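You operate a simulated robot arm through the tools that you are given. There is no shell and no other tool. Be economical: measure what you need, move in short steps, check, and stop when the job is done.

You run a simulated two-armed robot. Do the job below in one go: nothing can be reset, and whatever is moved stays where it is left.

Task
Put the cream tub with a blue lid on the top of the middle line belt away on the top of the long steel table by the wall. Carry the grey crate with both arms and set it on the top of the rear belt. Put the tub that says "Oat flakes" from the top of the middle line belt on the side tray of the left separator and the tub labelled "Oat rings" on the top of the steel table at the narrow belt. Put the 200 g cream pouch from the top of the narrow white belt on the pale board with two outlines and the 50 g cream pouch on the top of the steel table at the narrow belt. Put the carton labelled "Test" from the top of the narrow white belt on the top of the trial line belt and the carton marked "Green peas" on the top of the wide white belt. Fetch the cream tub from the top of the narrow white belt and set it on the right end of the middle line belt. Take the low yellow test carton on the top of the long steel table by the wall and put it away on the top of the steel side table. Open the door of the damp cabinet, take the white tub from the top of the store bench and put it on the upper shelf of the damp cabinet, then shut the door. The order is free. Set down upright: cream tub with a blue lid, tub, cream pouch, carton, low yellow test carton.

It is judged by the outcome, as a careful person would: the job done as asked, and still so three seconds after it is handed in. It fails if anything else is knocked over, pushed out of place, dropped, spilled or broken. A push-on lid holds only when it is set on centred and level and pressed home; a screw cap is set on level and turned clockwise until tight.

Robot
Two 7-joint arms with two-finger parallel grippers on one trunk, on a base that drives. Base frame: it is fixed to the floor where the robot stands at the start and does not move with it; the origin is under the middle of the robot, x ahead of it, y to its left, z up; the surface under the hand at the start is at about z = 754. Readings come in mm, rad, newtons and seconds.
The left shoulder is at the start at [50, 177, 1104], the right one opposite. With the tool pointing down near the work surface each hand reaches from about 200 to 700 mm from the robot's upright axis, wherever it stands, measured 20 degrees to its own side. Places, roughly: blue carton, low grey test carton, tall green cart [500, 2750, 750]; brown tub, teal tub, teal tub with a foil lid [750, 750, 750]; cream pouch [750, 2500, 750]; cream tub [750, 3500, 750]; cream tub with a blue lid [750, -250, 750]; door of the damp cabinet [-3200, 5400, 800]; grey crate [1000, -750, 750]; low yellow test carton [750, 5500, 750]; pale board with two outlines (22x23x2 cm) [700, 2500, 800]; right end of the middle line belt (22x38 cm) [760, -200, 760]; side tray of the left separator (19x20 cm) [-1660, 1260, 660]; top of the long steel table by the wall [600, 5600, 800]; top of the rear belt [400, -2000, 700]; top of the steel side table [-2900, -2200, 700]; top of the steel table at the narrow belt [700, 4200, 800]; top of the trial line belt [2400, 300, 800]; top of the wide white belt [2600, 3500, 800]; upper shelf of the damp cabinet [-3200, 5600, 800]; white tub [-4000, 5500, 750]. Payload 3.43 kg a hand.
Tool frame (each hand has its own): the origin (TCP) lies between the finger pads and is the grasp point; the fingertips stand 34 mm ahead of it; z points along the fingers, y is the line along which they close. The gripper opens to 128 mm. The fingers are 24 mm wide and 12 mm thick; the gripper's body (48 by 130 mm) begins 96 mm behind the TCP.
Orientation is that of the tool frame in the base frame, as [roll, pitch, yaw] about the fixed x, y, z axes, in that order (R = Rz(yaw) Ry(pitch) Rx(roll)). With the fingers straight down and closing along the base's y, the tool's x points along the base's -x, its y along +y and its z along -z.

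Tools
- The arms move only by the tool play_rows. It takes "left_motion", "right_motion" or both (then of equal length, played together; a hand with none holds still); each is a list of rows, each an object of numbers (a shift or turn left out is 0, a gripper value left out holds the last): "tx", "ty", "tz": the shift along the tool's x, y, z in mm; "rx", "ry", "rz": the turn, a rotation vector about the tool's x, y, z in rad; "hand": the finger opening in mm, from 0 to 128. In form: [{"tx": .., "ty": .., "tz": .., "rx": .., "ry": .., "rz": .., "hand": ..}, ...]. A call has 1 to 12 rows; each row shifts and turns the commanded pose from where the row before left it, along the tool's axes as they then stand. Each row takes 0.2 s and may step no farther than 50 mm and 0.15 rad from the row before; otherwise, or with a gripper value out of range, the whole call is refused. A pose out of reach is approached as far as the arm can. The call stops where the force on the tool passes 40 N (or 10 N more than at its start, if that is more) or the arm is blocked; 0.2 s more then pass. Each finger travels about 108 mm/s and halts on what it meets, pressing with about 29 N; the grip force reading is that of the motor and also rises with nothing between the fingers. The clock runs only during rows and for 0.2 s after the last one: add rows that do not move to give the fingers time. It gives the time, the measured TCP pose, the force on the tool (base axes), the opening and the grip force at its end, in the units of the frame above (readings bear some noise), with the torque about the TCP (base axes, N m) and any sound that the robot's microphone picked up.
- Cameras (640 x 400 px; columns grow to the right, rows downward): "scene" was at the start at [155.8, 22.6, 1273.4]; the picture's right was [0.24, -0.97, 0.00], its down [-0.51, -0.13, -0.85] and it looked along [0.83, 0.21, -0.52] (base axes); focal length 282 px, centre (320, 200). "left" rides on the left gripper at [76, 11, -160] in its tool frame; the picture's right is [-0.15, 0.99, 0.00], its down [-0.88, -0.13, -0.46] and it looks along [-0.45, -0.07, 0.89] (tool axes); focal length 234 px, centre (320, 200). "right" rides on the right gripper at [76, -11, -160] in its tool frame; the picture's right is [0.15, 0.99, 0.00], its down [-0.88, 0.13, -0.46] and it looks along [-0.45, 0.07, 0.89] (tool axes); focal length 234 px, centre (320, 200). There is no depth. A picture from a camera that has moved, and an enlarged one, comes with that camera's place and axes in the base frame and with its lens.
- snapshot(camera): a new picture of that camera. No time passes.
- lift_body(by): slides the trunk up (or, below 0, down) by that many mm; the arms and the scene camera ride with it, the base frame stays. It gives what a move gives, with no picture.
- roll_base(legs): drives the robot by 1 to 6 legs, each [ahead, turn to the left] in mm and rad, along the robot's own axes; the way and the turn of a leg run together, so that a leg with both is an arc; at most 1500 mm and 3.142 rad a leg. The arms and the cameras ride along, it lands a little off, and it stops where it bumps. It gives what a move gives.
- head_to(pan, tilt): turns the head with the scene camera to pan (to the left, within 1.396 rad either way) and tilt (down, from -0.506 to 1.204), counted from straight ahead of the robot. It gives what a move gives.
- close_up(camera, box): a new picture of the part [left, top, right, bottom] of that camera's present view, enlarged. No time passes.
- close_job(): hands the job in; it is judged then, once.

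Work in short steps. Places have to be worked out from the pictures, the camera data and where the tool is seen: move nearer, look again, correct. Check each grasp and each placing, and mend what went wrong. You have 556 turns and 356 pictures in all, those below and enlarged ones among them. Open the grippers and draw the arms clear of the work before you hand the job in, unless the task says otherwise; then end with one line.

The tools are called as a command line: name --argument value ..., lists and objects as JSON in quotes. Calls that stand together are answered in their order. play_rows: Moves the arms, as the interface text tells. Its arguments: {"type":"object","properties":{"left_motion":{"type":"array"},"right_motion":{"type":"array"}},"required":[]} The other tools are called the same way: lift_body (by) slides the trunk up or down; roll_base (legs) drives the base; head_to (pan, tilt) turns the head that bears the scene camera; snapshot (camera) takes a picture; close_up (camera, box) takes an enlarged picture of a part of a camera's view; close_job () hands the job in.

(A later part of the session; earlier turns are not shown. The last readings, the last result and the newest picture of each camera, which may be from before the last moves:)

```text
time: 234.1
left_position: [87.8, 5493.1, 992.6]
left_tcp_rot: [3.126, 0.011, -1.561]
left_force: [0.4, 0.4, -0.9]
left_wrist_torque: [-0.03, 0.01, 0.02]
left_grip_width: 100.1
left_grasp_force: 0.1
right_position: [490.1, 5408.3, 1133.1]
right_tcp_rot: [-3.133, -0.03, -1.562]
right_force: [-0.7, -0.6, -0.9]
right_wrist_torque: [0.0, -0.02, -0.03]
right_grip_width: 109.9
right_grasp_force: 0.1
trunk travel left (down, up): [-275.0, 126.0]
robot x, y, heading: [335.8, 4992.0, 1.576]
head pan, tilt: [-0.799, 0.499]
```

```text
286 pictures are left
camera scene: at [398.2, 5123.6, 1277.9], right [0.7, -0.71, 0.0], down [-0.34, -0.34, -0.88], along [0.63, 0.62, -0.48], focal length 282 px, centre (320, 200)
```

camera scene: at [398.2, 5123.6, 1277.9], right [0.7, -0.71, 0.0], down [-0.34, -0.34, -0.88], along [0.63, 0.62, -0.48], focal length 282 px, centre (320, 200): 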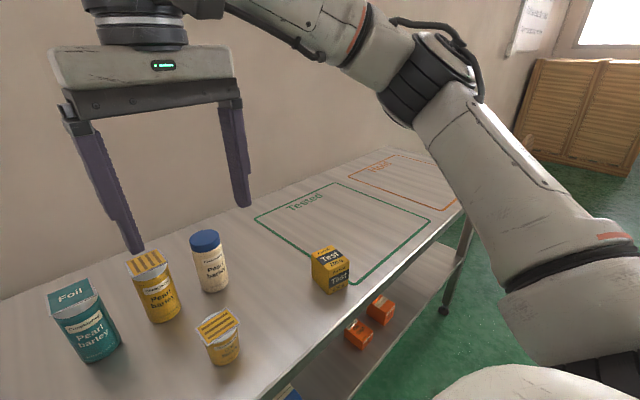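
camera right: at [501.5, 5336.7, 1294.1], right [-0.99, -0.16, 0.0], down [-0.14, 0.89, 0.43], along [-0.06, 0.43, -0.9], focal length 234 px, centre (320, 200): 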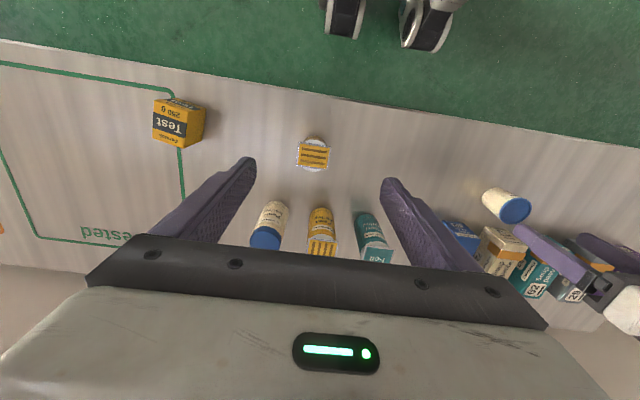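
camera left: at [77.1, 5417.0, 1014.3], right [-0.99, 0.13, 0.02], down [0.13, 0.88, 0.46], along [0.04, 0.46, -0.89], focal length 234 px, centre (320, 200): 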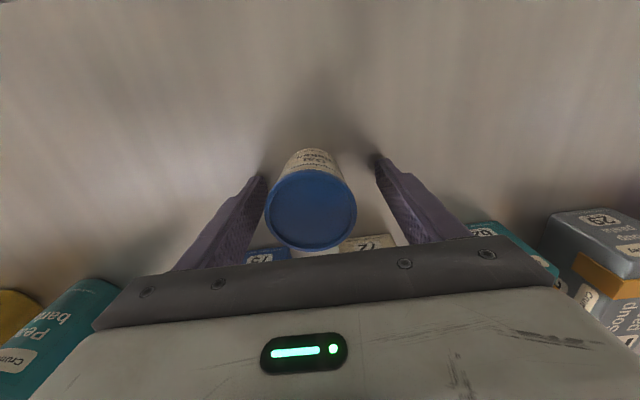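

Only one. It stands at ≈[753,5438], about 57×66, top ≈876, turned ~12° clockwise. Right hand goes above it with matching yaw.

play_rows --right_motion '[{"ty": -44, "tx": -5}, {"ty": -44, "tx": -5}, {"ty": -44, "tx": -5}, {"ty": -44, "tx": -5}, {"ty": -44, "tx": -5}, {"ty": -43, "tx": -5}, {"rz": 0.1, "tz": 40}, {"rz": 0.1, "tz": 40}, {"tz": 40}, {"tz": 40}, {}]'

snapshot --camera "right"

snapshot --camera "scene"

```text
time: 236.5
left_position: [87.1, 5493.9, 992.8]
left_tcp_rot: [3.125, 0.01, -1.559]
left_force: [-0.8, -0.2, 0.0]
left_wrist_torque: [0.0, 0.0, -0.05]
left_grip_width: 100.1
left_grasp_force: 0.1
right_position: [755.2, 5433.9, 976.5]
right_tcp_rot: [-3.127, -0.024, -1.763]
right_force: [0.3, 0.3, -1.0]
right_wrist_torque: [0.0, -0.01, 0.01]
right_grip_width: 109.8
right_grasp_force: 0.1
trunk travel left (down, up): [-275.0, 126.0]
robot x, y, heading: [336.1, 4987.3, 1.58]
head pan, tilt: [-0.799, 0.499]
```

```text
285 pictures are left
camera right: at [750.4, 5361.5, 1137.8], right [-1.0, 0.04, -0.01], down [0.04, 0.9, 0.43], along [0.03, 0.43, -0.9], focal length 234 px, centre (320, 200)
```

right: 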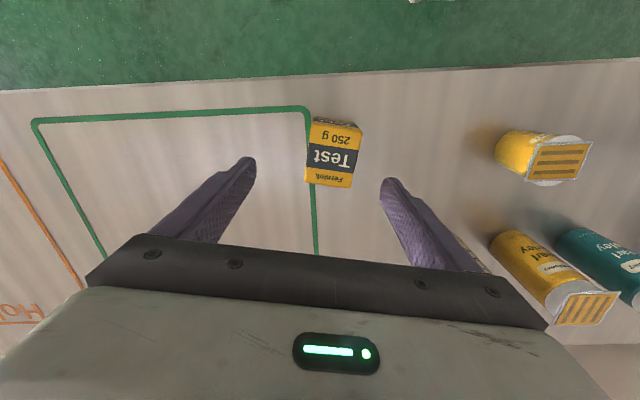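

```text
284 pictures are left
camera scene: at [398.2, 5123.5, 1277.9], right [0.7, -0.71, 0.0], down [-0.34, -0.34, -0.88], along [0.63, 0.62, -0.48], focal length 282 px, centre (320, 200)
```

scene: 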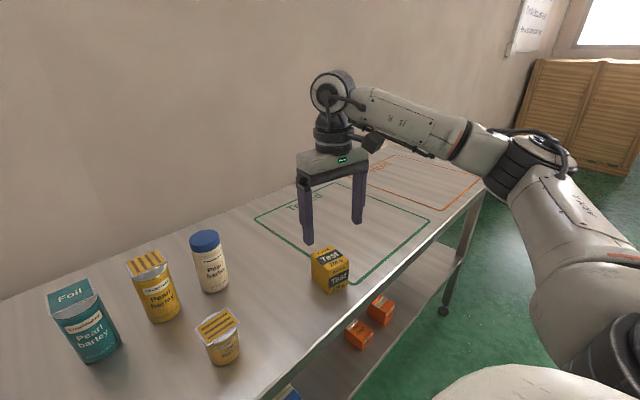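

Carton centred at ≈[741,5432]; I correct 14 mm sideways, level the hand and descend.

play_rows --right_motion '[{"ty": 14, "ry": -0.026, "rx": -0.014}, {"tz": 30}, {"tz": 30}, {}]'

snapshot --camera "right"

```text
time: 237.5
left_position: [87.5, 5494.1, 993.6]
left_tcp_rot: [3.125, 0.011, -1.561]
left_force: [-0.3, 0.2, 0.6]
left_wrist_torque: [0.0, 0.0, -0.03]
left_grip_width: 99.8
left_grasp_force: 0.1
right_position: [739.9, 5438.4, 914.6]
right_tcp_rot: [-3.141, 0.0, -1.761]
right_force: [-0.8, -0.2, -0.5]
right_wrist_torque: [0.0, 0.0, 0.03]
right_grip_width: 110.1
right_grasp_force: 0.2
trunk travel left (down, up): [-275.0, 126.0]
robot x, y, heading: [333.8, 4990.1, 1.572]
head pan, tilt: [-0.799, 0.499]
```

```text
283 pictures are left
camera right: at [737.4, 5362.1, 1073.2], right [-1.0, 0.04, 0.0], down [0.04, 0.89, 0.46], along [0.02, 0.46, -0.89], focal length 234 px, centre (320, 200)
```

right: 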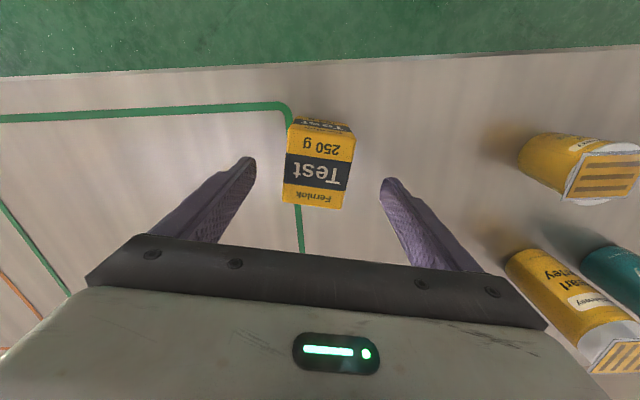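

Well centred. Descend to 853 and close.

play_rows --right_motion '[{"tz": 30, "tx": 4}, {"tz": 30}, {"hand": 20}, {}, {}, {}]'

play_rows --right_motion '[{"tz": -20}, {"tz": -40}, {"tz": -40}, {"tz": -40}, {}]'

snapshot --camera "scene"

```text
time: 238.9
left_position: [87.4, 5492.2, 992.0]
left_tcp_rot: [3.126, 0.011, -1.56]
left_force: [0.3, 0.3, 0.7]
left_wrist_torque: [-0.01, -0.02, 0.01]
left_grip_width: 99.8
left_grasp_force: 0.0
right_position: [738.5, 5435.9, 854.6]
right_tcp_rot: [-3.141, 0.004, -1.762]
right_force: [0.6, 1.3, 6.3]
right_wrist_torque: [0.36, 0.04, 0.0]
right_grip_width: 54.9
right_grasp_force: 29.0
trunk travel left (down, up): [-275.0, 126.0]
robot x, y, heading: [336.0, 4987.0, 1.579]
head pan, tilt: [-0.799, 0.499]
```

```text
time: 240.1
left_position: [88.3, 5493.3, 991.3]
left_tcp_rot: [3.126, 0.011, -1.56]
left_force: [-0.4, -0.5, 0.0]
left_wrist_torque: [0.02, -0.01, -0.07]
left_grip_width: 99.9
left_grasp_force: 0.0
right_position: [740.3, 5434.5, 992.9]
right_tcp_rot: [3.141, -0.001, -1.764]
right_force: [0.8, -0.2, -3.1]
right_wrist_torque: [0.02, 0.0, -0.02]
right_grip_width: 54.7
right_grasp_force: 29.3
trunk travel left (down, up): [-275.0, 126.0]
robot x, y, heading: [335.6, 4990.3, 1.577]
head pan, tilt: [-0.799, 0.499]
```

```text
282 pictures are left
camera scene: at [398.6, 5123.9, 1277.8], right [0.7, -0.71, 0.0], down [-0.34, -0.34, -0.88], along [0.63, 0.62, -0.48], focal length 282 px, centre (320, 200)
```

scene: 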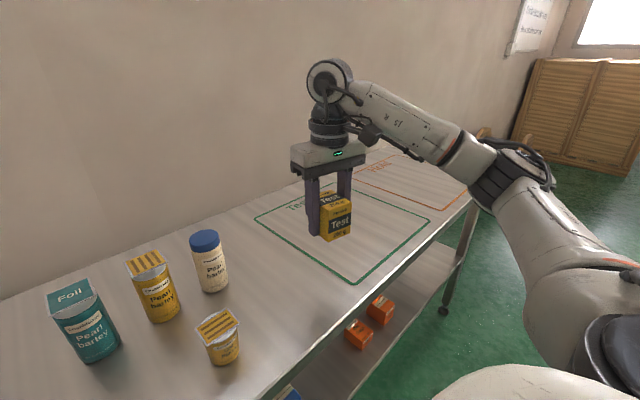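

Yellow carton held. Tuck it in (raising first), then go to the narrow belt around y≈3500.

play_rows --right_motion '[{"tz": -40}, {"tz": -40}, {"rz": -0.1}, {"rz": -0.09}, {"ty": 45}, {"ty": 45}, {"ty": 45}, {"ty": 45}, {}]' --left_motion '[{"tz": -40}, {"tx": 40}, {"tx": 40}, {}, {}, {}, {}, {}, {}]'

roll_base --legs '[[0, 1.565], [560, 0], [0, 1.571], [1480, 0], [0, 1.571]]'

head_to --pan 0 --tilt 0.5

snapshot --camera "scene"

```text
time: 242.1
left_position: [89.8, 5411.6, 1032.1]
left_tcp_rot: [3.122, 0.011, -1.559]
left_force: [0.4, 0.2, -0.3]
left_wrist_torque: [0.01, 0.01, 0.0]
left_grip_width: 99.9
left_grasp_force: 0.1
right_position: [558.8, 5434.5, 1075.1]
right_tcp_rot: [3.141, 0.001, -1.572]
right_force: [0.6, -0.1, -3.3]
right_wrist_torque: [0.05, -0.01, 0.02]
right_grip_width: 54.6
right_grasp_force: 28.7
trunk travel left (down, up): [-275.0, 126.0]
robot x, y, heading: [333.7, 4990.6, 1.575]
head pan, tilt: [-0.799, 0.499]
```

```text
time: 261.5
left_position: [162.8, 3201.8, 1036.1]
left_tcp_rot: [-3.128, 0.016, 1.975]
left_force: [-22.9, -7.7, 0.5]
left_wrist_torque: [0.49, -1.56, -0.13]
left_grip_width: 86.5
left_grasp_force: 0.1
right_position: [-244.0, 2996.6, 1074.0]
right_tcp_rot: [3.14, -0.002, 1.984]
right_force: [0.3, -0.4, -2.3]
right_wrist_torque: [-0.04, -0.04, 0.0]
right_grip_width: 54.9
right_grasp_force: 27.9
trunk travel left (down, up): [-275.0, 126.0]
robot x, y, heading: [-219.4, 3499.8, -1.158]
head pan, tilt: [-0.799, 0.499]
stopped in leg 5: the force on the tool passed its limit at 51 N (the readings are from after the stop); the commanded pose is now the measured one
```

```text
time: 262.6
left_position: [163.6, 3202.8, 1036.1]
left_tcp_rot: [-3.13, 0.015, 1.98]
left_force: [-26.5, -7.7, 1.5]
left_wrist_torque: [0.28, -1.54, -0.08]
left_grip_width: 83.9
left_grasp_force: 0.0
right_position: [-244.1, 2996.6, 1074.6]
right_tcp_rot: [3.138, 0.002, 1.983]
right_force: [-0.3, -0.5, -2.8]
right_wrist_torque: [-0.02, -0.01, 0.02]
right_grip_width: 54.9
right_grasp_force: 29.4
trunk travel left (down, up): [-275.0, 126.0]
robot x, y, heading: [-212.9, 3494.4, -1.16]
head pan, tilt: [0.0, 0.499]
```

```text
281 pictures are left
camera scene: at [-156.3, 3347.8, 1278.0], right [-0.92, -0.4, 0.0], down [-0.19, 0.44, -0.88], along [0.35, -0.8, -0.48], focal length 282 px, centre (320, 200)
```

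scene: 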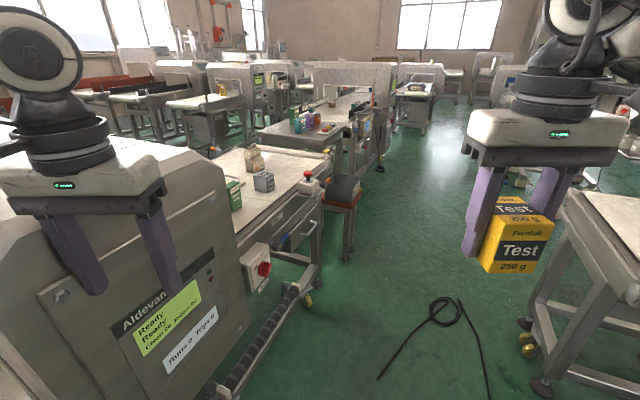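

My left finger touched the narrow line's machine housing while turning. I turn back, back up toward +y, then face the belt.

roll_base --legs '[[0, -0.3]]'

roll_base --legs '[[-350, 0], [0, 1.45]]'

head_to --pan -0.2 --tilt 0.55

snapshot --camera "scene"

```text
time: 264.0
left_position: [64.5, 3102.4, 1034.6]
left_tcp_rot: [-3.132, 0.017, 1.681]
left_force: [0.2, 0.0, -1.4]
left_wrist_torque: [0.02, -0.01, 0.04]
left_grip_width: 100.1
left_grasp_force: 0.0
right_position: [-389.0, 3027.6, 1074.5]
right_tcp_rot: [-3.141, -0.001, 1.682]
right_force: [-0.5, -0.7, -2.1]
right_wrist_torque: [0.0, 0.0, 0.0]
right_grip_width: 54.7
right_grasp_force: 29.1
trunk travel left (down, up): [-275.0, 126.0]
robot x, y, heading: [-217.1, 3497.5, -1.458]
head pan, tilt: [0.0, 0.499]
```

```text
time: 269.9
left_position: [167.2, 4080.0, 1034.6]
left_tcp_rot: [-3.131, 0.016, 3.128]
left_force: [-0.7, -0.4, 0.1]
left_wrist_torque: [0.01, -0.03, -0.01]
left_grip_width: 100.1
left_grasp_force: 0.0
right_position: [187.2, 3620.6, 1074.4]
right_tcp_rot: [3.141, 0.0, 3.13]
right_force: [0.6, 0.3, -1.7]
right_wrist_torque: [-0.03, -0.03, -0.03]
right_grip_width: 54.7
right_grasp_force: 28.8
trunk travel left (down, up): [-275.0, 126.0]
robot x, y, heading: [-258.2, 3847.7, -0.003]
head pan, tilt: [0.0, 0.499]
```

```text
time: 270.6
left_position: [167.5, 4081.2, 1036.1]
left_tcp_rot: [-3.13, 0.016, 3.129]
left_force: [0.2, -0.2, -1.0]
left_wrist_torque: [0.01, 0.01, 0.01]
left_grip_width: 99.9
left_grasp_force: 0.0
right_position: [187.4, 3621.5, 1075.0]
right_tcp_rot: [-3.14, -0.001, 3.13]
right_force: [0.0, -0.1, -3.1]
right_wrist_torque: [-0.01, -0.01, -0.02]
right_grip_width: 54.9
right_grasp_force: 28.6
trunk travel left (down, up): [-275.0, 126.0]
robot x, y, heading: [-252.4, 3847.1, -0.008]
head pan, tilt: [-0.201, 0.55]
```

```text
280 pictures are left
camera scene: at [-99.4, 3831.7, 1273.3], right [-0.21, -0.98, 0.0], down [-0.51, 0.11, -0.85], along [0.83, -0.18, -0.52], focal length 282 px, centre (320, 200)
```

scene: 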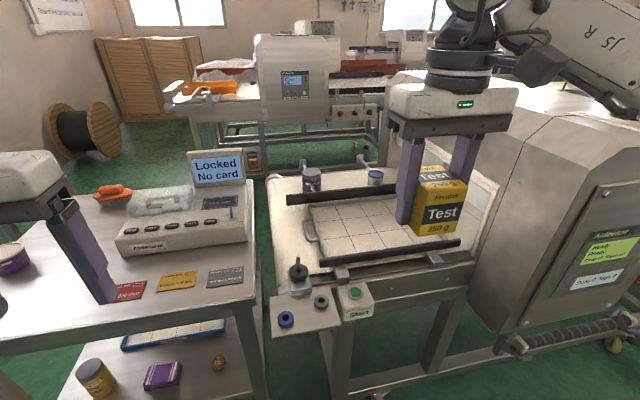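

Two tubs on this end of the narrow belt; zoom.

close_up --camera "scene" --box '[260, 140, 420, 240]'

```text
4.00 times, centred on (340, 190) of scene
camera zoom: at [-99.4, 3831.7, 1273.3], right [-0.21, -0.98, 0.0], down [-0.51, 0.11, -0.85], along [0.83, -0.18, -0.52], focal length 1126 px, centre (240, 240)
```

zoom: 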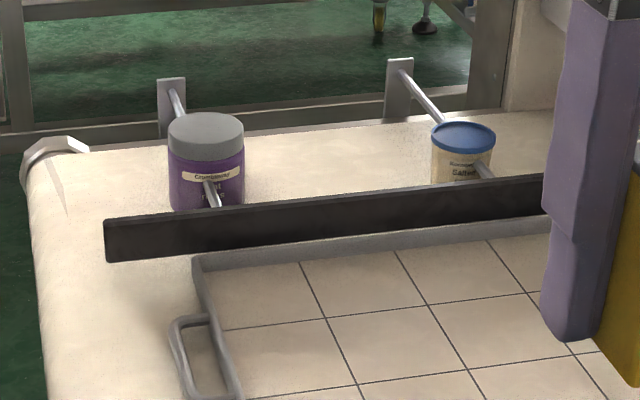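

The cream tub (blue-ish lid, at ≈[727,3453]) is behind a guide board, near the belt's far side – too far from here. I'll reach it from the far aisle: go around the steel table via y≈4950.

roll_base --legs '[[-50, 0], [0, 1.579], [1110, 0], [0, -1.571], [1000, 0]]'

head_to --pan -0.4 --tilt 0.4

snapshot --camera "scene"

```text
time: 289.3
left_position: [1117.5, 5235.5, 1034.6]
left_tcp_rot: [-3.13, 0.017, -3.125]
left_force: [0.6, -0.1, -1.2]
left_wrist_torque: [0.03, 0.01, 0.01]
left_grip_width: 99.9
left_grasp_force: 0.0
right_position: [1150.0, 4777.7, 1073.8]
right_tcp_rot: [3.14, 0.001, -3.124]
right_force: [0.1, 0.9, -2.2]
right_wrist_torque: [-0.02, -0.02, -0.01]
right_grip_width: 54.5
right_grasp_force: 28.6
trunk travel left (down, up): [-275.0, 126.0]
robot x, y, heading: [700.8, 4993.0, 0.026]
head pan, tilt: [-0.201, 0.55]
```

```text
time: 290.0
left_position: [1116.7, 5236.4, 1035.2]
left_tcp_rot: [-3.131, 0.016, -3.124]
left_force: [0.5, 0.0, -0.2]
left_wrist_torque: [-0.03, -0.03, -0.05]
left_grip_width: 99.9
left_grasp_force: 0.1
right_position: [1150.8, 4778.3, 1074.3]
right_tcp_rot: [3.141, 0.001, -3.123]
right_force: [0.2, 0.5, -2.7]
right_wrist_torque: [-0.05, 0.0, 0.0]
right_grip_width: 54.9
right_grasp_force: 29.5
trunk travel left (down, up): [-275.0, 126.0]
robot x, y, heading: [697.6, 4993.2, 0.023]
head pan, tilt: [-0.4, 0.4]
```

```text
278 pictures are left
camera scene: at [855.2, 4960.6, 1287.0], right [-0.37, -0.93, 0.0], down [-0.36, 0.14, -0.92], along [0.86, -0.34, -0.39], focal length 282 px, centre (320, 200)
```

scene: 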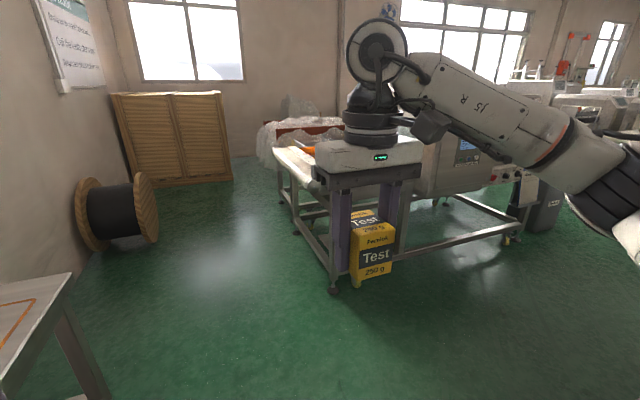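

The far aisle is wide open. Continue to x≈1500, down to y≈3650 and face the narrow belt from the far side.

roll_base --legs '[[800, 0], [0, -1.594], [1340, 0], [0, -1.571]]'

head_to --pan 0.2 --tilt 0.55

snapshot --camera "scene"

```text
time: 308.2
left_position: [1140.9, 3443.7, 1034.6]
left_tcp_rot: [-3.13, 0.014, 0.025]
left_force: [0.2, 0.0, -0.6]
left_wrist_torque: [-0.01, -0.02, -0.02]
left_grip_width: 99.9
left_grasp_force: 0.1
right_position: [1104.3, 3901.0, 1074.1]
right_tcp_rot: [3.141, -0.001, 0.026]
right_force: [-0.5, 0.6, -2.6]
right_wrist_torque: [0.01, 0.0, 0.01]
right_grip_width: 55.0
right_grasp_force: 28.9
trunk travel left (down, up): [-275.0, 126.0]
robot x, y, heading: [1559.1, 3690.4, -3.109]
head pan, tilt: [-0.4, 0.4]
```

```text
time: 309.2
left_position: [1142.7, 3443.1, 1034.8]
left_tcp_rot: [-3.132, 0.016, 0.022]
left_force: [-0.1, 0.0, -0.6]
left_wrist_torque: [-0.04, -0.01, 0.03]
left_grip_width: 99.8
left_grasp_force: 0.1
right_position: [1104.6, 3901.7, 1073.9]
right_tcp_rot: [-3.141, 0.002, 0.026]
right_force: [-0.3, -0.5, -2.0]
right_wrist_torque: [0.0, -0.02, 0.0]
right_grip_width: 54.8
right_grasp_force: 29.2
trunk travel left (down, up): [-275.0, 126.0]
robot x, y, heading: [1554.1, 3689.5, -3.113]
head pan, tilt: [0.201, 0.55]
```

```text
277 pictures are left
camera scene: at [1397.6, 3667.8, 1273.3], right [-0.23, 0.97, 0.0], down [0.51, 0.12, -0.85], along [-0.83, -0.19, -0.52], focal length 282 px, centre (320, 200)
```

scene: 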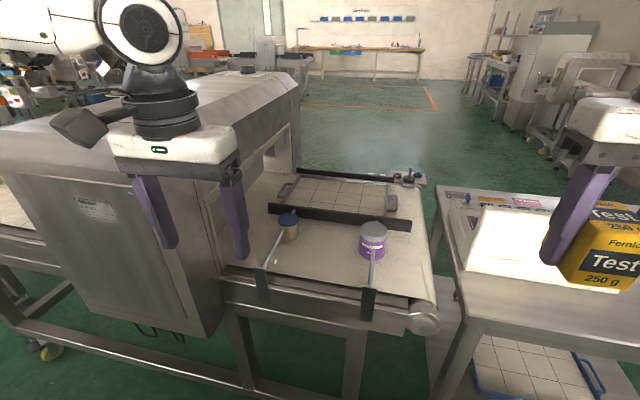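

Zoom on the tub and rods from this side.

close_up --camera "scene" --box '[230, 180, 410, 320]'

```text
2.86 times, centred on (320, 250) of scene
camera zoom: at [1397.6, 3667.8, 1273.3], right [-0.23, 0.97, 0.0], down [0.51, 0.12, -0.85], along [-0.83, -0.19, -0.52], focal length 804 px, centre (320, 57)
```

zoom: 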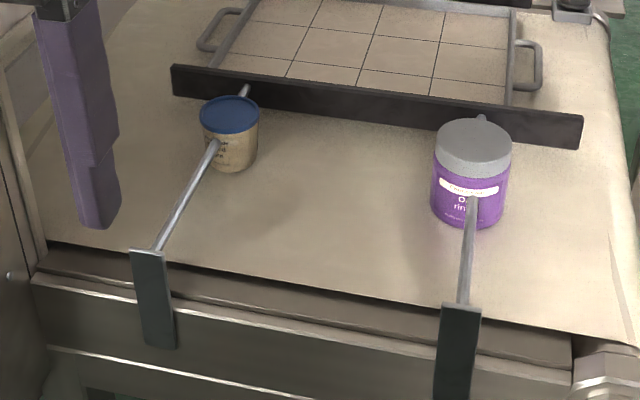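

The tub stands just north of a guide rod, so I'll grip it along x (hand yawed 90°). Move closer first.

roll_base --legs '[[265, -0.028]]'

play_rows --left_motion '[{"rz": 0.15}, {"rz": 0.15}, {"rz": 0.15}, {"rz": 0.15}, {"rz": 0.15}, {"rz": 0.15}, {"rz": 0.15}, {"rz": 0.15}, {"rz": 0.15}, {"rz": 0.15}, {"rz": 0.07}]'

snapshot --camera "scene"

snapshot --camera "left"

```text
time: 311.1
left_position: [872.8, 3451.6, 1033.4]
left_tcp_rot: [-3.132, 0.014, -0.007]
left_force: [0.5, -0.2, 0.4]
left_wrist_torque: [-0.01, -0.04, 0.01]
left_grip_width: 99.8
left_grasp_force: 0.0
right_position: [848.9, 3909.8, 1074.6]
right_tcp_rot: [-3.141, 0.001, -0.003]
right_force: [-1.0, -0.2, -3.2]
right_wrist_torque: [0.02, -0.03, 0.0]
right_grip_width: 54.6
right_grasp_force: 29.3
trunk travel left (down, up): [-275.0, 126.0]
robot x, y, heading: [1295.4, 3685.5, -3.142]
head pan, tilt: [0.201, 0.55]
```

```text
time: 313.5
left_position: [871.8, 3451.8, 1035.3]
left_tcp_rot: [3.126, 0.011, -1.577]
left_force: [-0.1, 0.1, 0.2]
left_wrist_torque: [0.0, -0.02, 0.03]
left_grip_width: 99.7
left_grasp_force: 0.0
right_position: [849.5, 3908.5, 1074.6]
right_tcp_rot: [3.141, 0.0, -0.004]
right_force: [-0.7, 0.0, -2.6]
right_wrist_torque: [-0.03, -0.02, 0.0]
right_grip_width: 54.8
right_grasp_force: 29.0
trunk travel left (down, up): [-275.0, 126.0]
robot x, y, heading: [1295.3, 3682.9, -3.147]
head pan, tilt: [0.201, 0.55]
```

```text
275 pictures are left
camera scene: at [1135.3, 3668.4, 1273.3], right [-0.2, 0.98, 0.0], down [0.51, 0.1, -0.85], along [-0.84, -0.17, -0.52], focal length 282 px, centre (320, 200)
```

scene: 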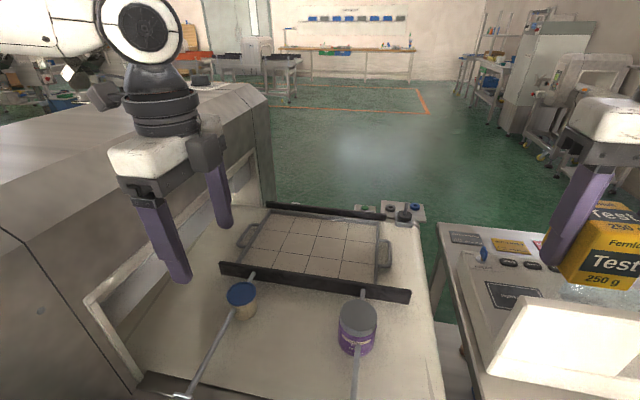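

```text
274 pictures are left
camera left: at [863.9, 3373.8, 1194.5], right [-0.99, 0.15, 0.02], down [0.14, 0.87, 0.46], along [0.06, 0.46, -0.89], focal length 234 px, centre (320, 200)
```

left: 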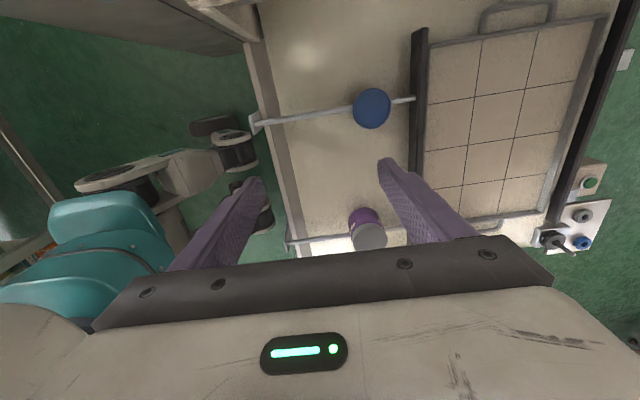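

The wrist view shows the rod passing right under the tub's centre line, so gripping along y (fingers north/south of the rod) is right. Undo the yaw and go above [780,3428].

play_rows --left_motion '[{"rz": -0.15}, {"rz": -0.15}, {"rz": -0.15}, {"rz": -0.15}, {"rz": -0.15}, {"rz": -0.15}, {"rz": -0.15}, {"rz": -0.15}, {"rz": -0.15}, {"rz": -0.15}, {"rz": -0.07}, {}]'

play_rows --left_motion '[{"tx": -46, "ty": 12, "ry": 0.014, "rx": -0.01}, {"tx": -46, "ty": 12}, {"tz": 40}, {"tz": 40}, {"tz": 40}, {}]'

snapshot --camera "left"

snapshot --camera "scene"

```text
time: 316.1
left_position: [873.7, 3451.1, 1035.3]
left_tcp_rot: [-3.13, 0.015, -0.004]
left_force: [0.5, -0.8, -0.2]
left_wrist_torque: [-0.02, -0.01, -0.02]
left_grip_width: 100.2
left_grasp_force: 0.0
right_position: [849.0, 3909.4, 1073.5]
right_tcp_rot: [3.141, 0.0, -0.004]
right_force: [-0.7, -0.7, -3.2]
right_wrist_torque: [0.0, 0.0, 0.0]
right_grip_width: 54.9
right_grasp_force: 29.6
trunk travel left (down, up): [-275.0, 126.0]
robot x, y, heading: [1294.8, 3684.1, -3.137]
head pan, tilt: [0.201, 0.55]
```

```text
time: 317.5
left_position: [782.7, 3428.1, 915.8]
left_tcp_rot: [-3.141, 0.003, -0.006]
left_force: [-0.1, 0.1, -0.9]
left_wrist_torque: [0.01, 0.0, 0.04]
left_grip_width: 100.4
left_grasp_force: 0.1
right_position: [849.4, 3910.6, 1074.8]
right_tcp_rot: [-3.142, -0.001, -0.003]
right_force: [0.1, -0.7, -3.3]
right_wrist_torque: [-0.01, 0.03, -0.02]
right_grip_width: 54.9
right_grasp_force: 29.1
trunk travel left (down, up): [-275.0, 126.0]
robot x, y, heading: [1299.3, 3687.0, -3.14]
head pan, tilt: [0.201, 0.55]
```

```text
273 pictures are left
camera left: at [859.4, 3416.4, 1074.6], right [-0.15, -0.99, 0.0], down [-0.88, 0.14, 0.46], along [-0.45, 0.07, -0.89], focal length 234 px, centre (320, 200)
```

left: 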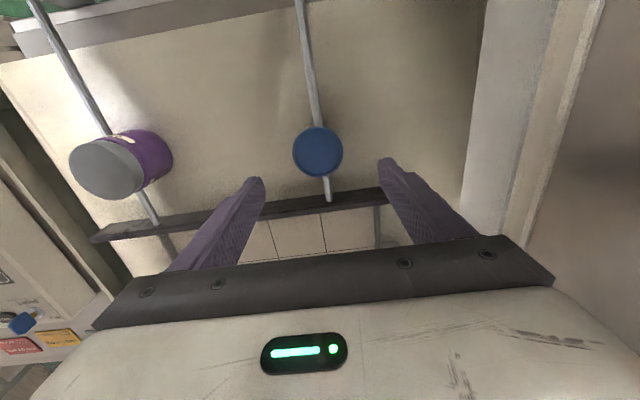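

```text
272 pictures are left
camera scene: at [1135.4, 3668.5, 1273.3], right [-0.2, 0.98, 0.0], down [0.51, 0.1, -0.85], along [-0.84, -0.17, -0.52], focal length 282 px, centre (320, 200)
```

scene: 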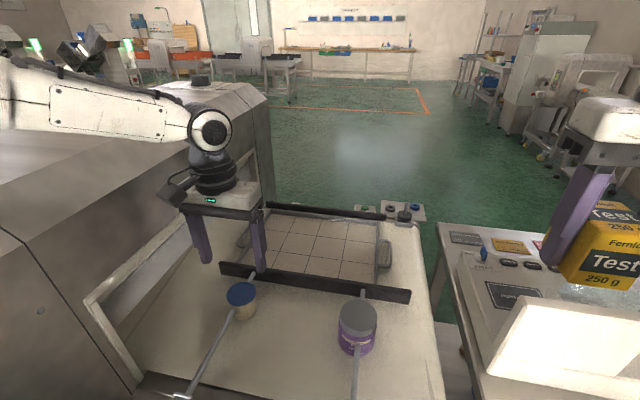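

Aligned over the tub. Descend to z≈784, close.

play_rows --left_motion '[{"tz": 40}, {"tz": 40}, {"tz": 30}, {"tz": 20}, {"hand": 25}, {}, {}, {}]'

snapshot --camera "scene"

```text
time: 319.3
left_position: [783.9, 3428.5, 797.2]
left_tcp_rot: [3.14, 0.012, -0.008]
left_force: [-3.0, 3.2, 9.1]
left_wrist_torque: [-0.15, 0.21, -0.07]
left_grip_width: 57.7
left_grasp_force: 29.0
left hand out of reach, approached as far as the arm can: row 4
right_position: [848.6, 3913.6, 1073.9]
right_tcp_rot: [3.138, 0.0, -0.004]
right_force: [0.0, 0.7, -2.3]
right_wrist_torque: [-0.02, -0.01, 0.01]
right_grip_width: 54.7
right_grasp_force: 29.3
trunk travel left (down, up): [-275.0, 126.0]
robot x, y, heading: [1296.8, 3684.5, 3.141]
head pan, tilt: [0.201, 0.55]
```

```text
271 pictures are left
camera scene: at [1135.6, 3673.1, 1273.6], right [-0.2, 0.98, 0.0], down [0.51, 0.1, -0.85], along [-0.84, -0.17, -0.52], focal length 282 px, centre (320, 200)
```

scene: 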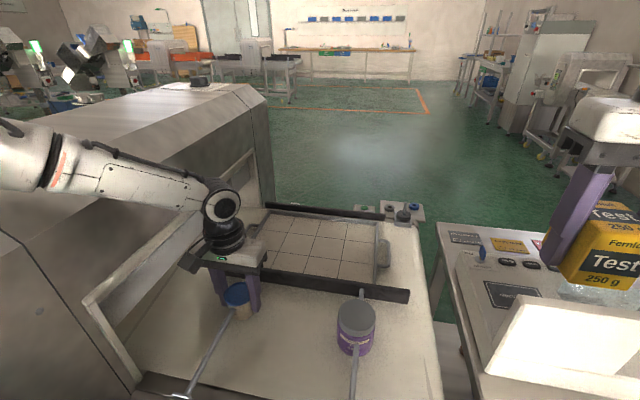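

Gripped at 57.7 mm, a bit high. Lift slowly and check that the whole tub comes along.

play_rows --left_motion '[{"tz": -5}, {"tz": -10}, {"tz": -10}, {"tz": -15}, {"tz": -20}, {}]'

close_up --camera "scene" --box '[150, 200, 330, 330]'

```text
time: 320.7
left_position: [787.9, 3422.6, 850.8]
left_tcp_rot: [-3.14, 0.002, -0.005]
left_force: [0.0, -0.3, -0.9]
left_wrist_torque: [-0.03, 0.01, -0.02]
left_grip_width: 57.9
left_grasp_force: 29.2
right_position: [849.3, 3910.5, 1074.7]
right_tcp_rot: [3.141, -0.001, -0.002]
right_force: [0.0, 0.1, -2.9]
right_wrist_torque: [0.01, -0.02, 0.01]
right_grip_width: 54.7
right_grasp_force: 29.1
trunk travel left (down, up): [-275.0, 126.0]
robot x, y, heading: [1294.1, 3685.5, -3.141]
head pan, tilt: [0.201, 0.55]
```

```text
3.08 times, centred on (240, 265) of scene
camera zoom: at [1135.1, 3668.4, 1273.3], right [-0.2, 0.98, 0.0], down [0.51, 0.1, -0.85], along [-0.84, -0.17, -0.52], focal length 866 px, centre (566, 0)
```

zoom: 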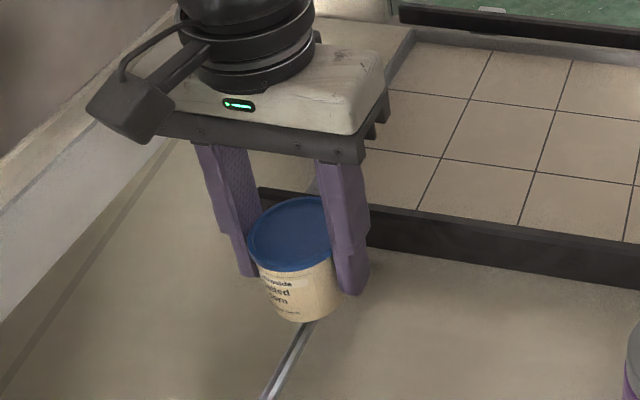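

The whole tub comes up freely. Lift higher, back into the far aisle, and face -y to look down the aisle.

play_rows --left_motion '[{"tz": -40}, {"tz": -40}, {"tz": -40}, {"tz": -40}, {"tz": -40}, {}]'

roll_base --legs '[[-200, 0], [0, 1.571]]'

head_to --pan 0 --tilt 0.35

snapshot --camera "scene"

```text
time: 322.1
left_position: [787.6, 3422.8, 1050.6]
left_tcp_rot: [-3.141, 0.0, -0.005]
left_force: [0.2, -0.4, -1.5]
left_wrist_torque: [0.03, 0.0, 0.0]
left_grip_width: 58.2
left_grasp_force: 29.0
right_position: [847.9, 3909.9, 1075.1]
right_tcp_rot: [3.142, 0.001, -0.004]
right_force: [0.0, 0.4, -2.7]
right_wrist_torque: [-0.02, 0.01, 0.02]
right_grip_width: 55.0
right_grasp_force: 29.4
trunk travel left (down, up): [-275.0, 126.0]
robot x, y, heading: [1295.5, 3688.1, -3.144]
head pan, tilt: [0.201, 0.55]
```

```text
time: 324.7
left_position: [1032.6, 3354.1, 1050.7]
left_tcp_rot: [-3.125, 0.012, 0.137]
left_force: [0.9, 1.5, -0.4]
left_wrist_torque: [-0.12, 0.0, 0.02]
left_grip_width: 58.4
left_grasp_force: 29.4
right_position: [1017.0, 3835.1, 1073.3]
right_tcp_rot: [3.141, 0.0, 0.16]
right_force: [-0.3, -0.3, -2.6]
right_wrist_torque: [-0.02, -0.01, -0.02]
right_grip_width: 54.8
right_grasp_force: 28.5
trunk travel left (down, up): [-275.0, 126.0]
robot x, y, heading: [1492.7, 3684.8, -2.988]
head pan, tilt: [0.201, 0.55]
stopped in leg 2: the force on the tool passed its limit at 55 N (the readings are from after the stop); the commanded pose is now the measured one
```

```text
time: 325.4
left_position: [1032.5, 3354.3, 1051.0]
left_tcp_rot: [-3.123, 0.009, 0.139]
left_force: [0.2, 3.2, -0.3]
left_wrist_torque: [-0.19, 0.05, -0.03]
left_grip_width: 58.4
left_grasp_force: 29.3
right_position: [1017.2, 3834.8, 1073.9]
right_tcp_rot: [-3.141, 0.002, 0.159]
right_force: [0.2, -0.4, -2.6]
right_wrist_torque: [0.01, 0.0, 0.0]
right_grip_width: 54.8
right_grasp_force: 28.9
trunk travel left (down, up): [-275.0, 126.0]
robot x, y, heading: [1492.0, 3687.4, -2.984]
head pan, tilt: [0.0, 0.351]
```

```text
269 pictures are left
camera scene: at [1330.1, 3661.0, 1291.5], right [-0.16, 0.99, 0.0], down [0.34, 0.05, -0.94], along [-0.93, -0.15, -0.34], focal length 282 px, centre (320, 200)
```

scene: 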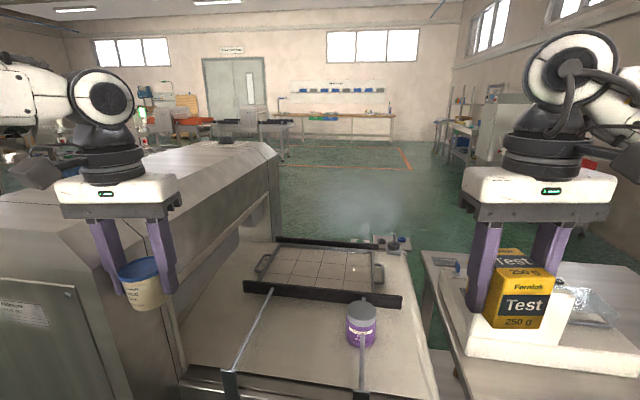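

Turning bumped the machine with the tub hand; turn back, reverse further, then turn.

roll_base --legs '[[0, -0.16], [-150, 0]]'

snapshot --camera "left"

```text
time: 327.5
left_position: [1134.6, 3433.8, 1051.7]
left_tcp_rot: [-3.124, 0.01, -0.025]
left_force: [1.0, 0.3, -1.2]
left_wrist_torque: [-0.01, 0.03, 0.02]
left_grip_width: 58.0
left_grasp_force: 29.3
right_position: [1197.0, 3909.9, 1074.9]
right_tcp_rot: [-3.141, 0.0, -0.001]
right_force: [0.1, -0.4, -2.1]
right_wrist_torque: [-0.01, 0.03, 0.01]
right_grip_width: 54.8
right_grasp_force: 29.0
trunk travel left (down, up): [-275.0, 126.0]
robot x, y, heading: [1638.4, 3684.4, 3.144]
head pan, tilt: [0.0, 0.351]
```

```text
268 pictures are left
camera left: at [1212.5, 3416.1, 1210.6], right [-0.17, -0.99, -0.02], down [-0.87, 0.14, 0.47], along [-0.46, 0.09, -0.88], focal length 234 px, centre (320, 200)
```

left: 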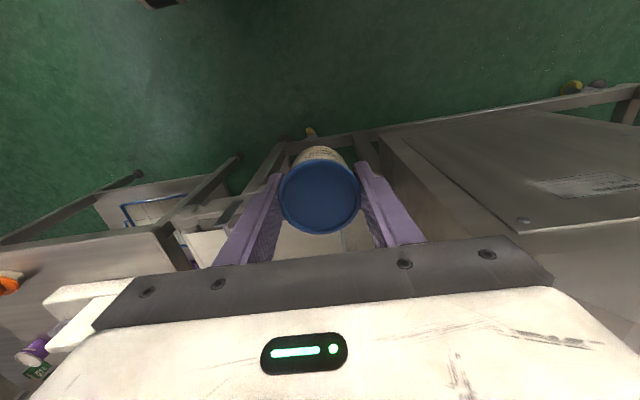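

Grip intact. Now turn to face -y.

roll_base --legs '[[0, 1.571]]'

head_to --pan 0 --tilt 0.35

snapshot --camera "scene"

```text
time: 331.7
left_position: [1900.8, 3180.1, 1049.6]
left_tcp_rot: [-3.125, 0.01, 1.556]
left_force: [0.7, -0.4, -1.2]
left_wrist_torque: [0.0, 0.01, 0.03]
left_grip_width: 57.8
left_grasp_force: 28.8
right_position: [1422.8, 3238.8, 1074.8]
right_tcp_rot: [-3.141, 0.0, 1.578]
right_force: [0.2, -0.7, -2.8]
right_wrist_torque: [0.02, -0.02, 0.0]
right_grip_width: 54.7
right_grasp_force: 29.3
trunk travel left (down, up): [-275.0, 126.0]
robot x, y, heading: [1642.5, 3685.1, -1.56]
head pan, tilt: [0.0, 0.351]
```

```text
time: 332.3
left_position: [1899.9, 3180.0, 1052.0]
left_tcp_rot: [-3.123, 0.009, 1.557]
left_force: [-0.4, 0.2, -0.5]
left_wrist_torque: [0.01, -0.01, 0.02]
left_grip_width: 57.9
left_grasp_force: 28.7
right_position: [1423.2, 3238.1, 1073.8]
right_tcp_rot: [3.141, -0.002, 1.58]
right_force: [-0.3, -0.8, -3.2]
right_wrist_torque: [-0.01, -0.05, -0.01]
right_grip_width: 54.8
right_grasp_force: 29.0
trunk travel left (down, up): [-275.0, 126.0]
robot x, y, heading: [1641.7, 3685.5, -1.561]
head pan, tilt: [0.0, 0.351]
```

```text
267 pictures are left
camera scene: at [1642.6, 3523.4, 1291.5], right [-1.0, -0.01, 0.0], down [0.0, 0.34, -0.94], along [0.01, -0.94, -0.34], focal length 282 px, centre (320, 200)
```

scene: 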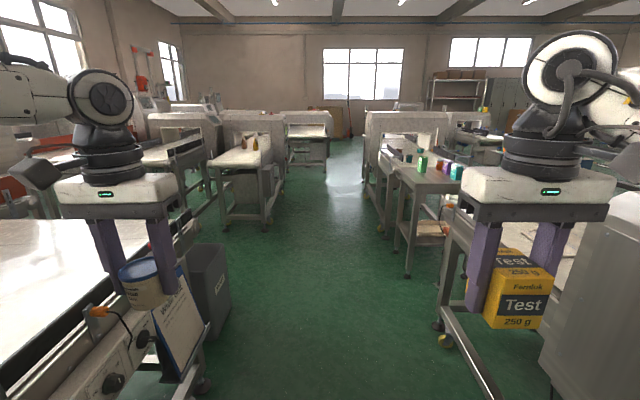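

The aisle is clear (x≈1000..2250). Drive down to y≈50 beside the middle line.

roll_base --legs '[[0, -0.06], [1500, 0.0], [1500, 0.03], [620, 0]]'

snapshot --camera "scene"

```text
time: 350.1
left_position: [1830.5, -403.8, 1051.0]
left_tcp_rot: [-3.124, 0.009, 1.555]
left_force: [-0.7, -1.0, -0.9]
left_wrist_torque: [0.02, 0.02, 0.01]
left_grip_width: 58.2
left_grasp_force: 29.1
right_position: [1353.7, -345.2, 1074.7]
right_tcp_rot: [-3.141, 0.0, 1.576]
right_force: [0.1, -0.6, -3.1]
right_wrist_torque: [0.01, -0.04, 0.01]
right_grip_width: 54.7
right_grasp_force: 29.0
trunk travel left (down, up): [-275.0, 126.0]
robot x, y, heading: [1572.1, 101.5, -1.56]
head pan, tilt: [0.0, 0.351]
```

```text
266 pictures are left
camera scene: at [1573.1, -60.6, 1291.5], right [-1.0, -0.01, 0.0], down [0.0, 0.34, -0.94], along [0.01, -0.94, -0.34], focal length 282 px, centre (320, 200)
```

scene: 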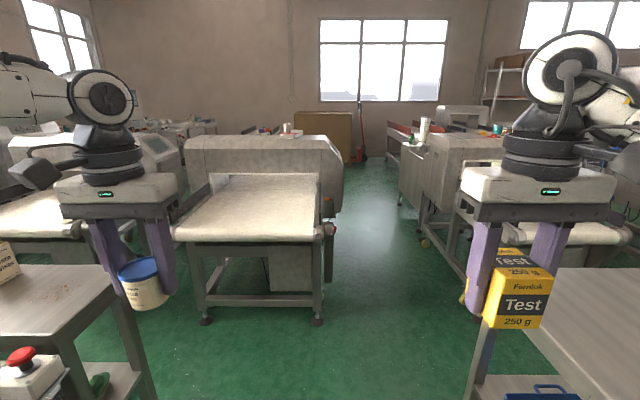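

Now turn to face the middle line from the far side and look.

roll_base --legs '[[0, -1.58]]'

head_to --pan 0.35 --tilt 0.5

snapshot --camera "scene"

```text
time: 352.5
left_position: [1451.2, -454.9, 1050.5]
left_tcp_rot: [-3.119, 0.009, 0.862]
left_force: [-0.3, -0.8, -1.1]
left_wrist_torque: [0.02, 0.03, -0.01]
left_grip_width: 57.8
left_grasp_force: 29.2
right_position: [1128.1, -114.1, 1074.6]
right_tcp_rot: [-3.132, -0.002, 0.912]
right_force: [-0.6, -0.3, -2.6]
right_wrist_torque: [0.0, 0.01, -0.01]
right_grip_width: 55.0
right_grasp_force: 29.0
trunk travel left (down, up): [-275.0, 126.0]
robot x, y, heading: [1574.5, 100.3, -2.249]
head pan, tilt: [0.0, 0.351]
stopped in leg 1: the robot was blocked; the commanded pose is now the measured one
```

```text
time: 353.3
left_position: [1451.5, -457.1, 1050.8]
left_tcp_rot: [-3.117, 0.011, 0.862]
left_force: [0.1, 1.1, -0.2]
left_wrist_torque: [0.0, 0.02, -0.01]
left_grip_width: 58.2
left_grasp_force: 29.0
right_position: [1127.6, -114.9, 1073.4]
right_tcp_rot: [-3.132, -0.005, 0.91]
right_force: [-0.2, 0.4, -2.9]
right_wrist_torque: [-0.03, 0.0, 0.0]
right_grip_width: 54.4
right_grasp_force: 28.6
trunk travel left (down, up): [-275.0, 126.0]
robot x, y, heading: [1569.4, 102.3, -2.254]
head pan, tilt: [0.351, 0.499]
```

```text
265 pictures are left
camera scene: at [1500.6, -44.9, 1277.3], right [-0.95, 0.32, 0.0], down [0.15, 0.46, -0.88], along [-0.28, -0.83, -0.48], focal length 282 px, centre (320, 200)
```

scene: 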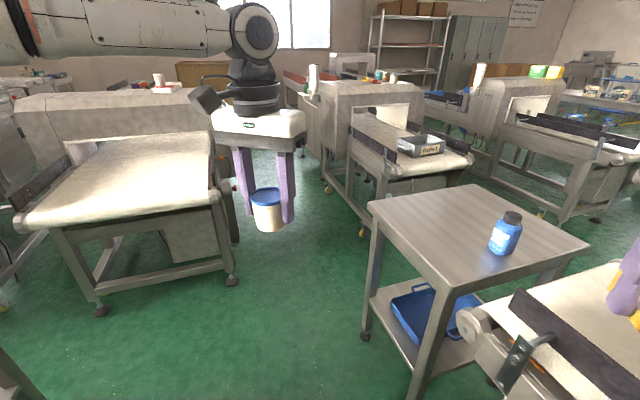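

My right elbow meets the machine here, so I'll place this tub from the front side instead (as when I took the blue-lid tub). Straighten and reverse north along the aisle.

roll_base --legs '[[0, 0.69], [-1500, 0], [-1500, 0], [-1500, 0], [-330, 0]]'

snapshot --camera "left"

```text
time: 358.2
left_position: [1830.8, -15.2, 1047.1]
left_tcp_rot: [-3.122, 0.002, 1.567]
left_force: [0.2, -0.7, -0.4]
left_wrist_torque: [-0.02, 0.02, 0.01]
left_grip_width: 58.0
left_grasp_force: 29.1
right_position: [1381.9, 39.7, 1081.0]
right_tcp_rot: [-3.121, 0.024, 1.671]
right_force: [-0.6, -0.7, -2.3]
right_wrist_torque: [-0.01, -0.03, -0.02]
right_grip_width: 55.0
right_grasp_force: 28.5
trunk travel left (down, up): [-275.0, 126.0]
robot x, y, heading: [1566.1, 494.9, -1.531]
head pan, tilt: [0.351, 0.499]
stopped in leg 2: the robot was blocked; the commanded pose is now the measured one
```

```text
264 pictures are left
camera left: at [1845.3, 60.5, 1205.8], right [0.99, -0.15, -0.02], down [-0.13, -0.88, 0.46], along [-0.09, -0.45, -0.89], focal length 234 px, centre (320, 200)
```

left: 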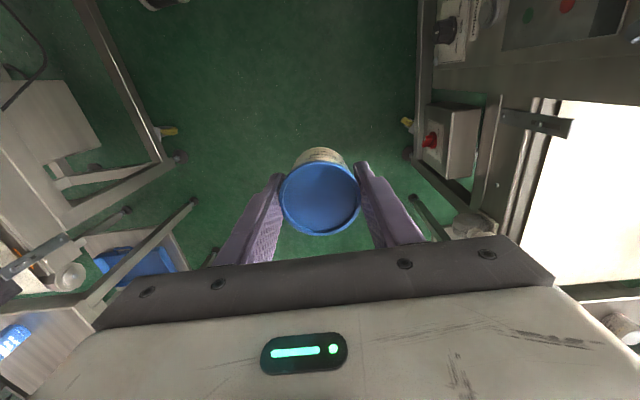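

Blocked again, seemingly the right elbow against the middle machine. Look to my right.

head_to --pan -1.3 --tilt 0.3

snapshot --camera "scene"

```text
time: 359.9
left_position: [1830.2, -15.3, 1046.0]
left_tcp_rot: [-3.121, -0.001, 1.564]
left_force: [0.1, -0.3, -1.7]
left_wrist_torque: [0.03, 0.0, 0.01]
left_grip_width: 58.2
left_grasp_force: 28.7
right_position: [1381.8, 38.4, 1077.7]
right_tcp_rot: [-3.121, 0.016, 1.671]
right_force: [-0.3, 0.3, -3.0]
right_wrist_torque: [0.02, 0.0, 0.0]
right_grip_width: 54.5
right_grasp_force: 29.1
trunk travel left (down, up): [-275.0, 126.0]
robot x, y, heading: [1567.0, 496.8, -1.54]
head pan, tilt: [-1.3, 0.3]
```

```text
263 pictures are left
camera scene: at [1479.7, 384.8, 1294.9], right [-0.3, 0.95, 0.02], down [0.28, 0.11, -0.95], along [-0.91, -0.29, -0.3], focal length 282 px, centre (320, 200)
```

scene: 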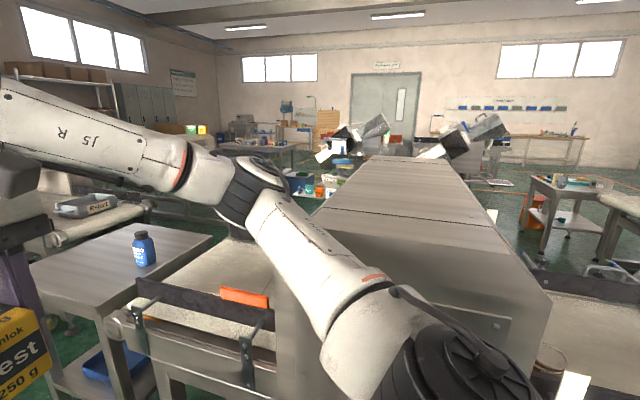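

I pull free: forward, turn left a bit, and straighten the right arm forward so its elbow sticks out less.

roll_base --legs '[[100, 0.1], [150, 0.1]]'

play_rows --right_motion '[{"tx": -40, "ty": 10}, {"tx": -40, "ty": 10}, {"tx": -40, "ty": 10}, {"tx": -30, "ty": 10}, {}]'

snapshot --camera "scene"

```text
time: 362.0
left_position: [1957.9, -190.5, 1054.1]
left_tcp_rot: [-3.123, 0.016, 1.764]
left_force: [-0.1, 0.1, -1.3]
left_wrist_torque: [0.02, 0.01, 0.02]
left_grip_width: 58.1
left_grasp_force: 28.6
right_position: [1505.0, -225.8, 1085.4]
right_tcp_rot: [-3.124, 0.033, 1.859]
right_force: [0.0, -0.6, -1.6]
right_wrist_torque: [0.04, 0.02, 0.0]
right_grip_width: 54.6
right_grasp_force: 28.5
trunk travel left (down, up): [-275.0, 126.0]
robot x, y, heading: [1601.5, 248.9, -1.336]
head pan, tilt: [-1.3, 0.3]
```

```text
time: 363.2
left_position: [1958.4, -190.9, 1053.5]
left_tcp_rot: [-3.125, 0.016, 1.763]
left_force: [0.4, -0.9, -1.8]
left_wrist_torque: [-0.06, 0.04, 0.03]
left_grip_width: 58.3
left_grasp_force: 28.9
right_position: [1584.7, -359.9, 1088.0]
right_tcp_rot: [-3.124, 0.031, 1.858]
right_force: [0.9, -0.1, -2.7]
right_wrist_torque: [0.03, 0.0, 0.0]
right_grip_width: 54.8
right_grasp_force: 29.0
trunk travel left (down, up): [-275.0, 126.0]
robot x, y, heading: [1601.6, 249.5, -1.34]
head pan, tilt: [-1.3, 0.3]
```

```text
262 pictures are left
camera scene: at [1534.4, 137.1, 1296.3], right [-0.48, 0.88, 0.0], down [0.26, 0.14, -0.96], along [-0.84, -0.46, -0.3], focal length 282 px, centre (320, 200)
```

scene: 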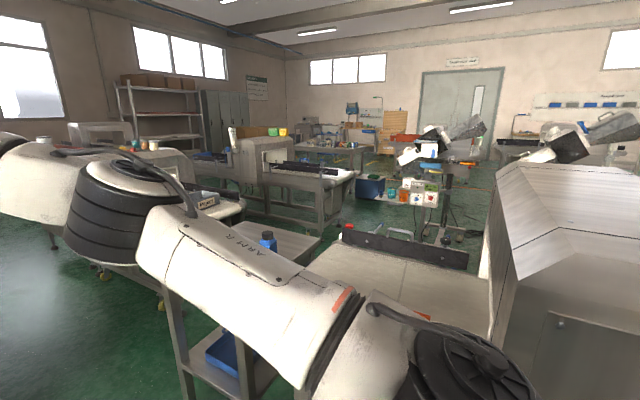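

Now turn back parallel and reverse north.

roll_base --legs '[[0, -0.25], [-1500, 0]]'

roll_base --legs '[[-1500, 0], [-1500, 0], [-200, 0]]'

```text
time: 371.5
left_position: [1853.7, 1233.5, 1054.2]
left_tcp_rot: [-3.125, 0.017, 1.537]
left_force: [-0.5, -0.5, -1.0]
left_wrist_torque: [0.0, 0.02, 0.05]
left_grip_width: 58.1
left_grasp_force: 29.2
right_position: [1452.6, 1153.2, 1088.2]
right_tcp_rot: [-3.123, 0.031, 1.632]
right_force: [-0.5, 0.3, -1.9]
right_wrist_torque: [0.03, 0.0, -0.02]
right_grip_width: 54.9
right_grasp_force: 28.9
trunk travel left (down, up): [-275.0, 126.0]
robot x, y, heading: [1606.0, 1743.7, -1.564]
head pan, tilt: [-1.3, 0.3]
```

```text
time: 387.1
left_position: [1841.5, 4432.8, 1054.4]
left_tcp_rot: [-3.125, 0.016, 1.52]
left_force: [1.0, 0.6, -1.4]
left_wrist_torque: [-0.01, 0.0, 0.02]
left_grip_width: 58.2
left_grasp_force: 28.5
right_position: [1438.7, 4361.1, 1087.9]
right_tcp_rot: [-3.124, 0.031, 1.614]
right_force: [0.3, 1.0, -2.2]
right_wrist_torque: [-0.03, -0.02, 0.01]
right_grip_width: 54.8
right_grasp_force: 29.2
trunk travel left (down, up): [-275.0, 126.0]
robot x, y, heading: [1602.3, 4944.5, -1.582]
head pan, tilt: [-1.3, 0.3]
```

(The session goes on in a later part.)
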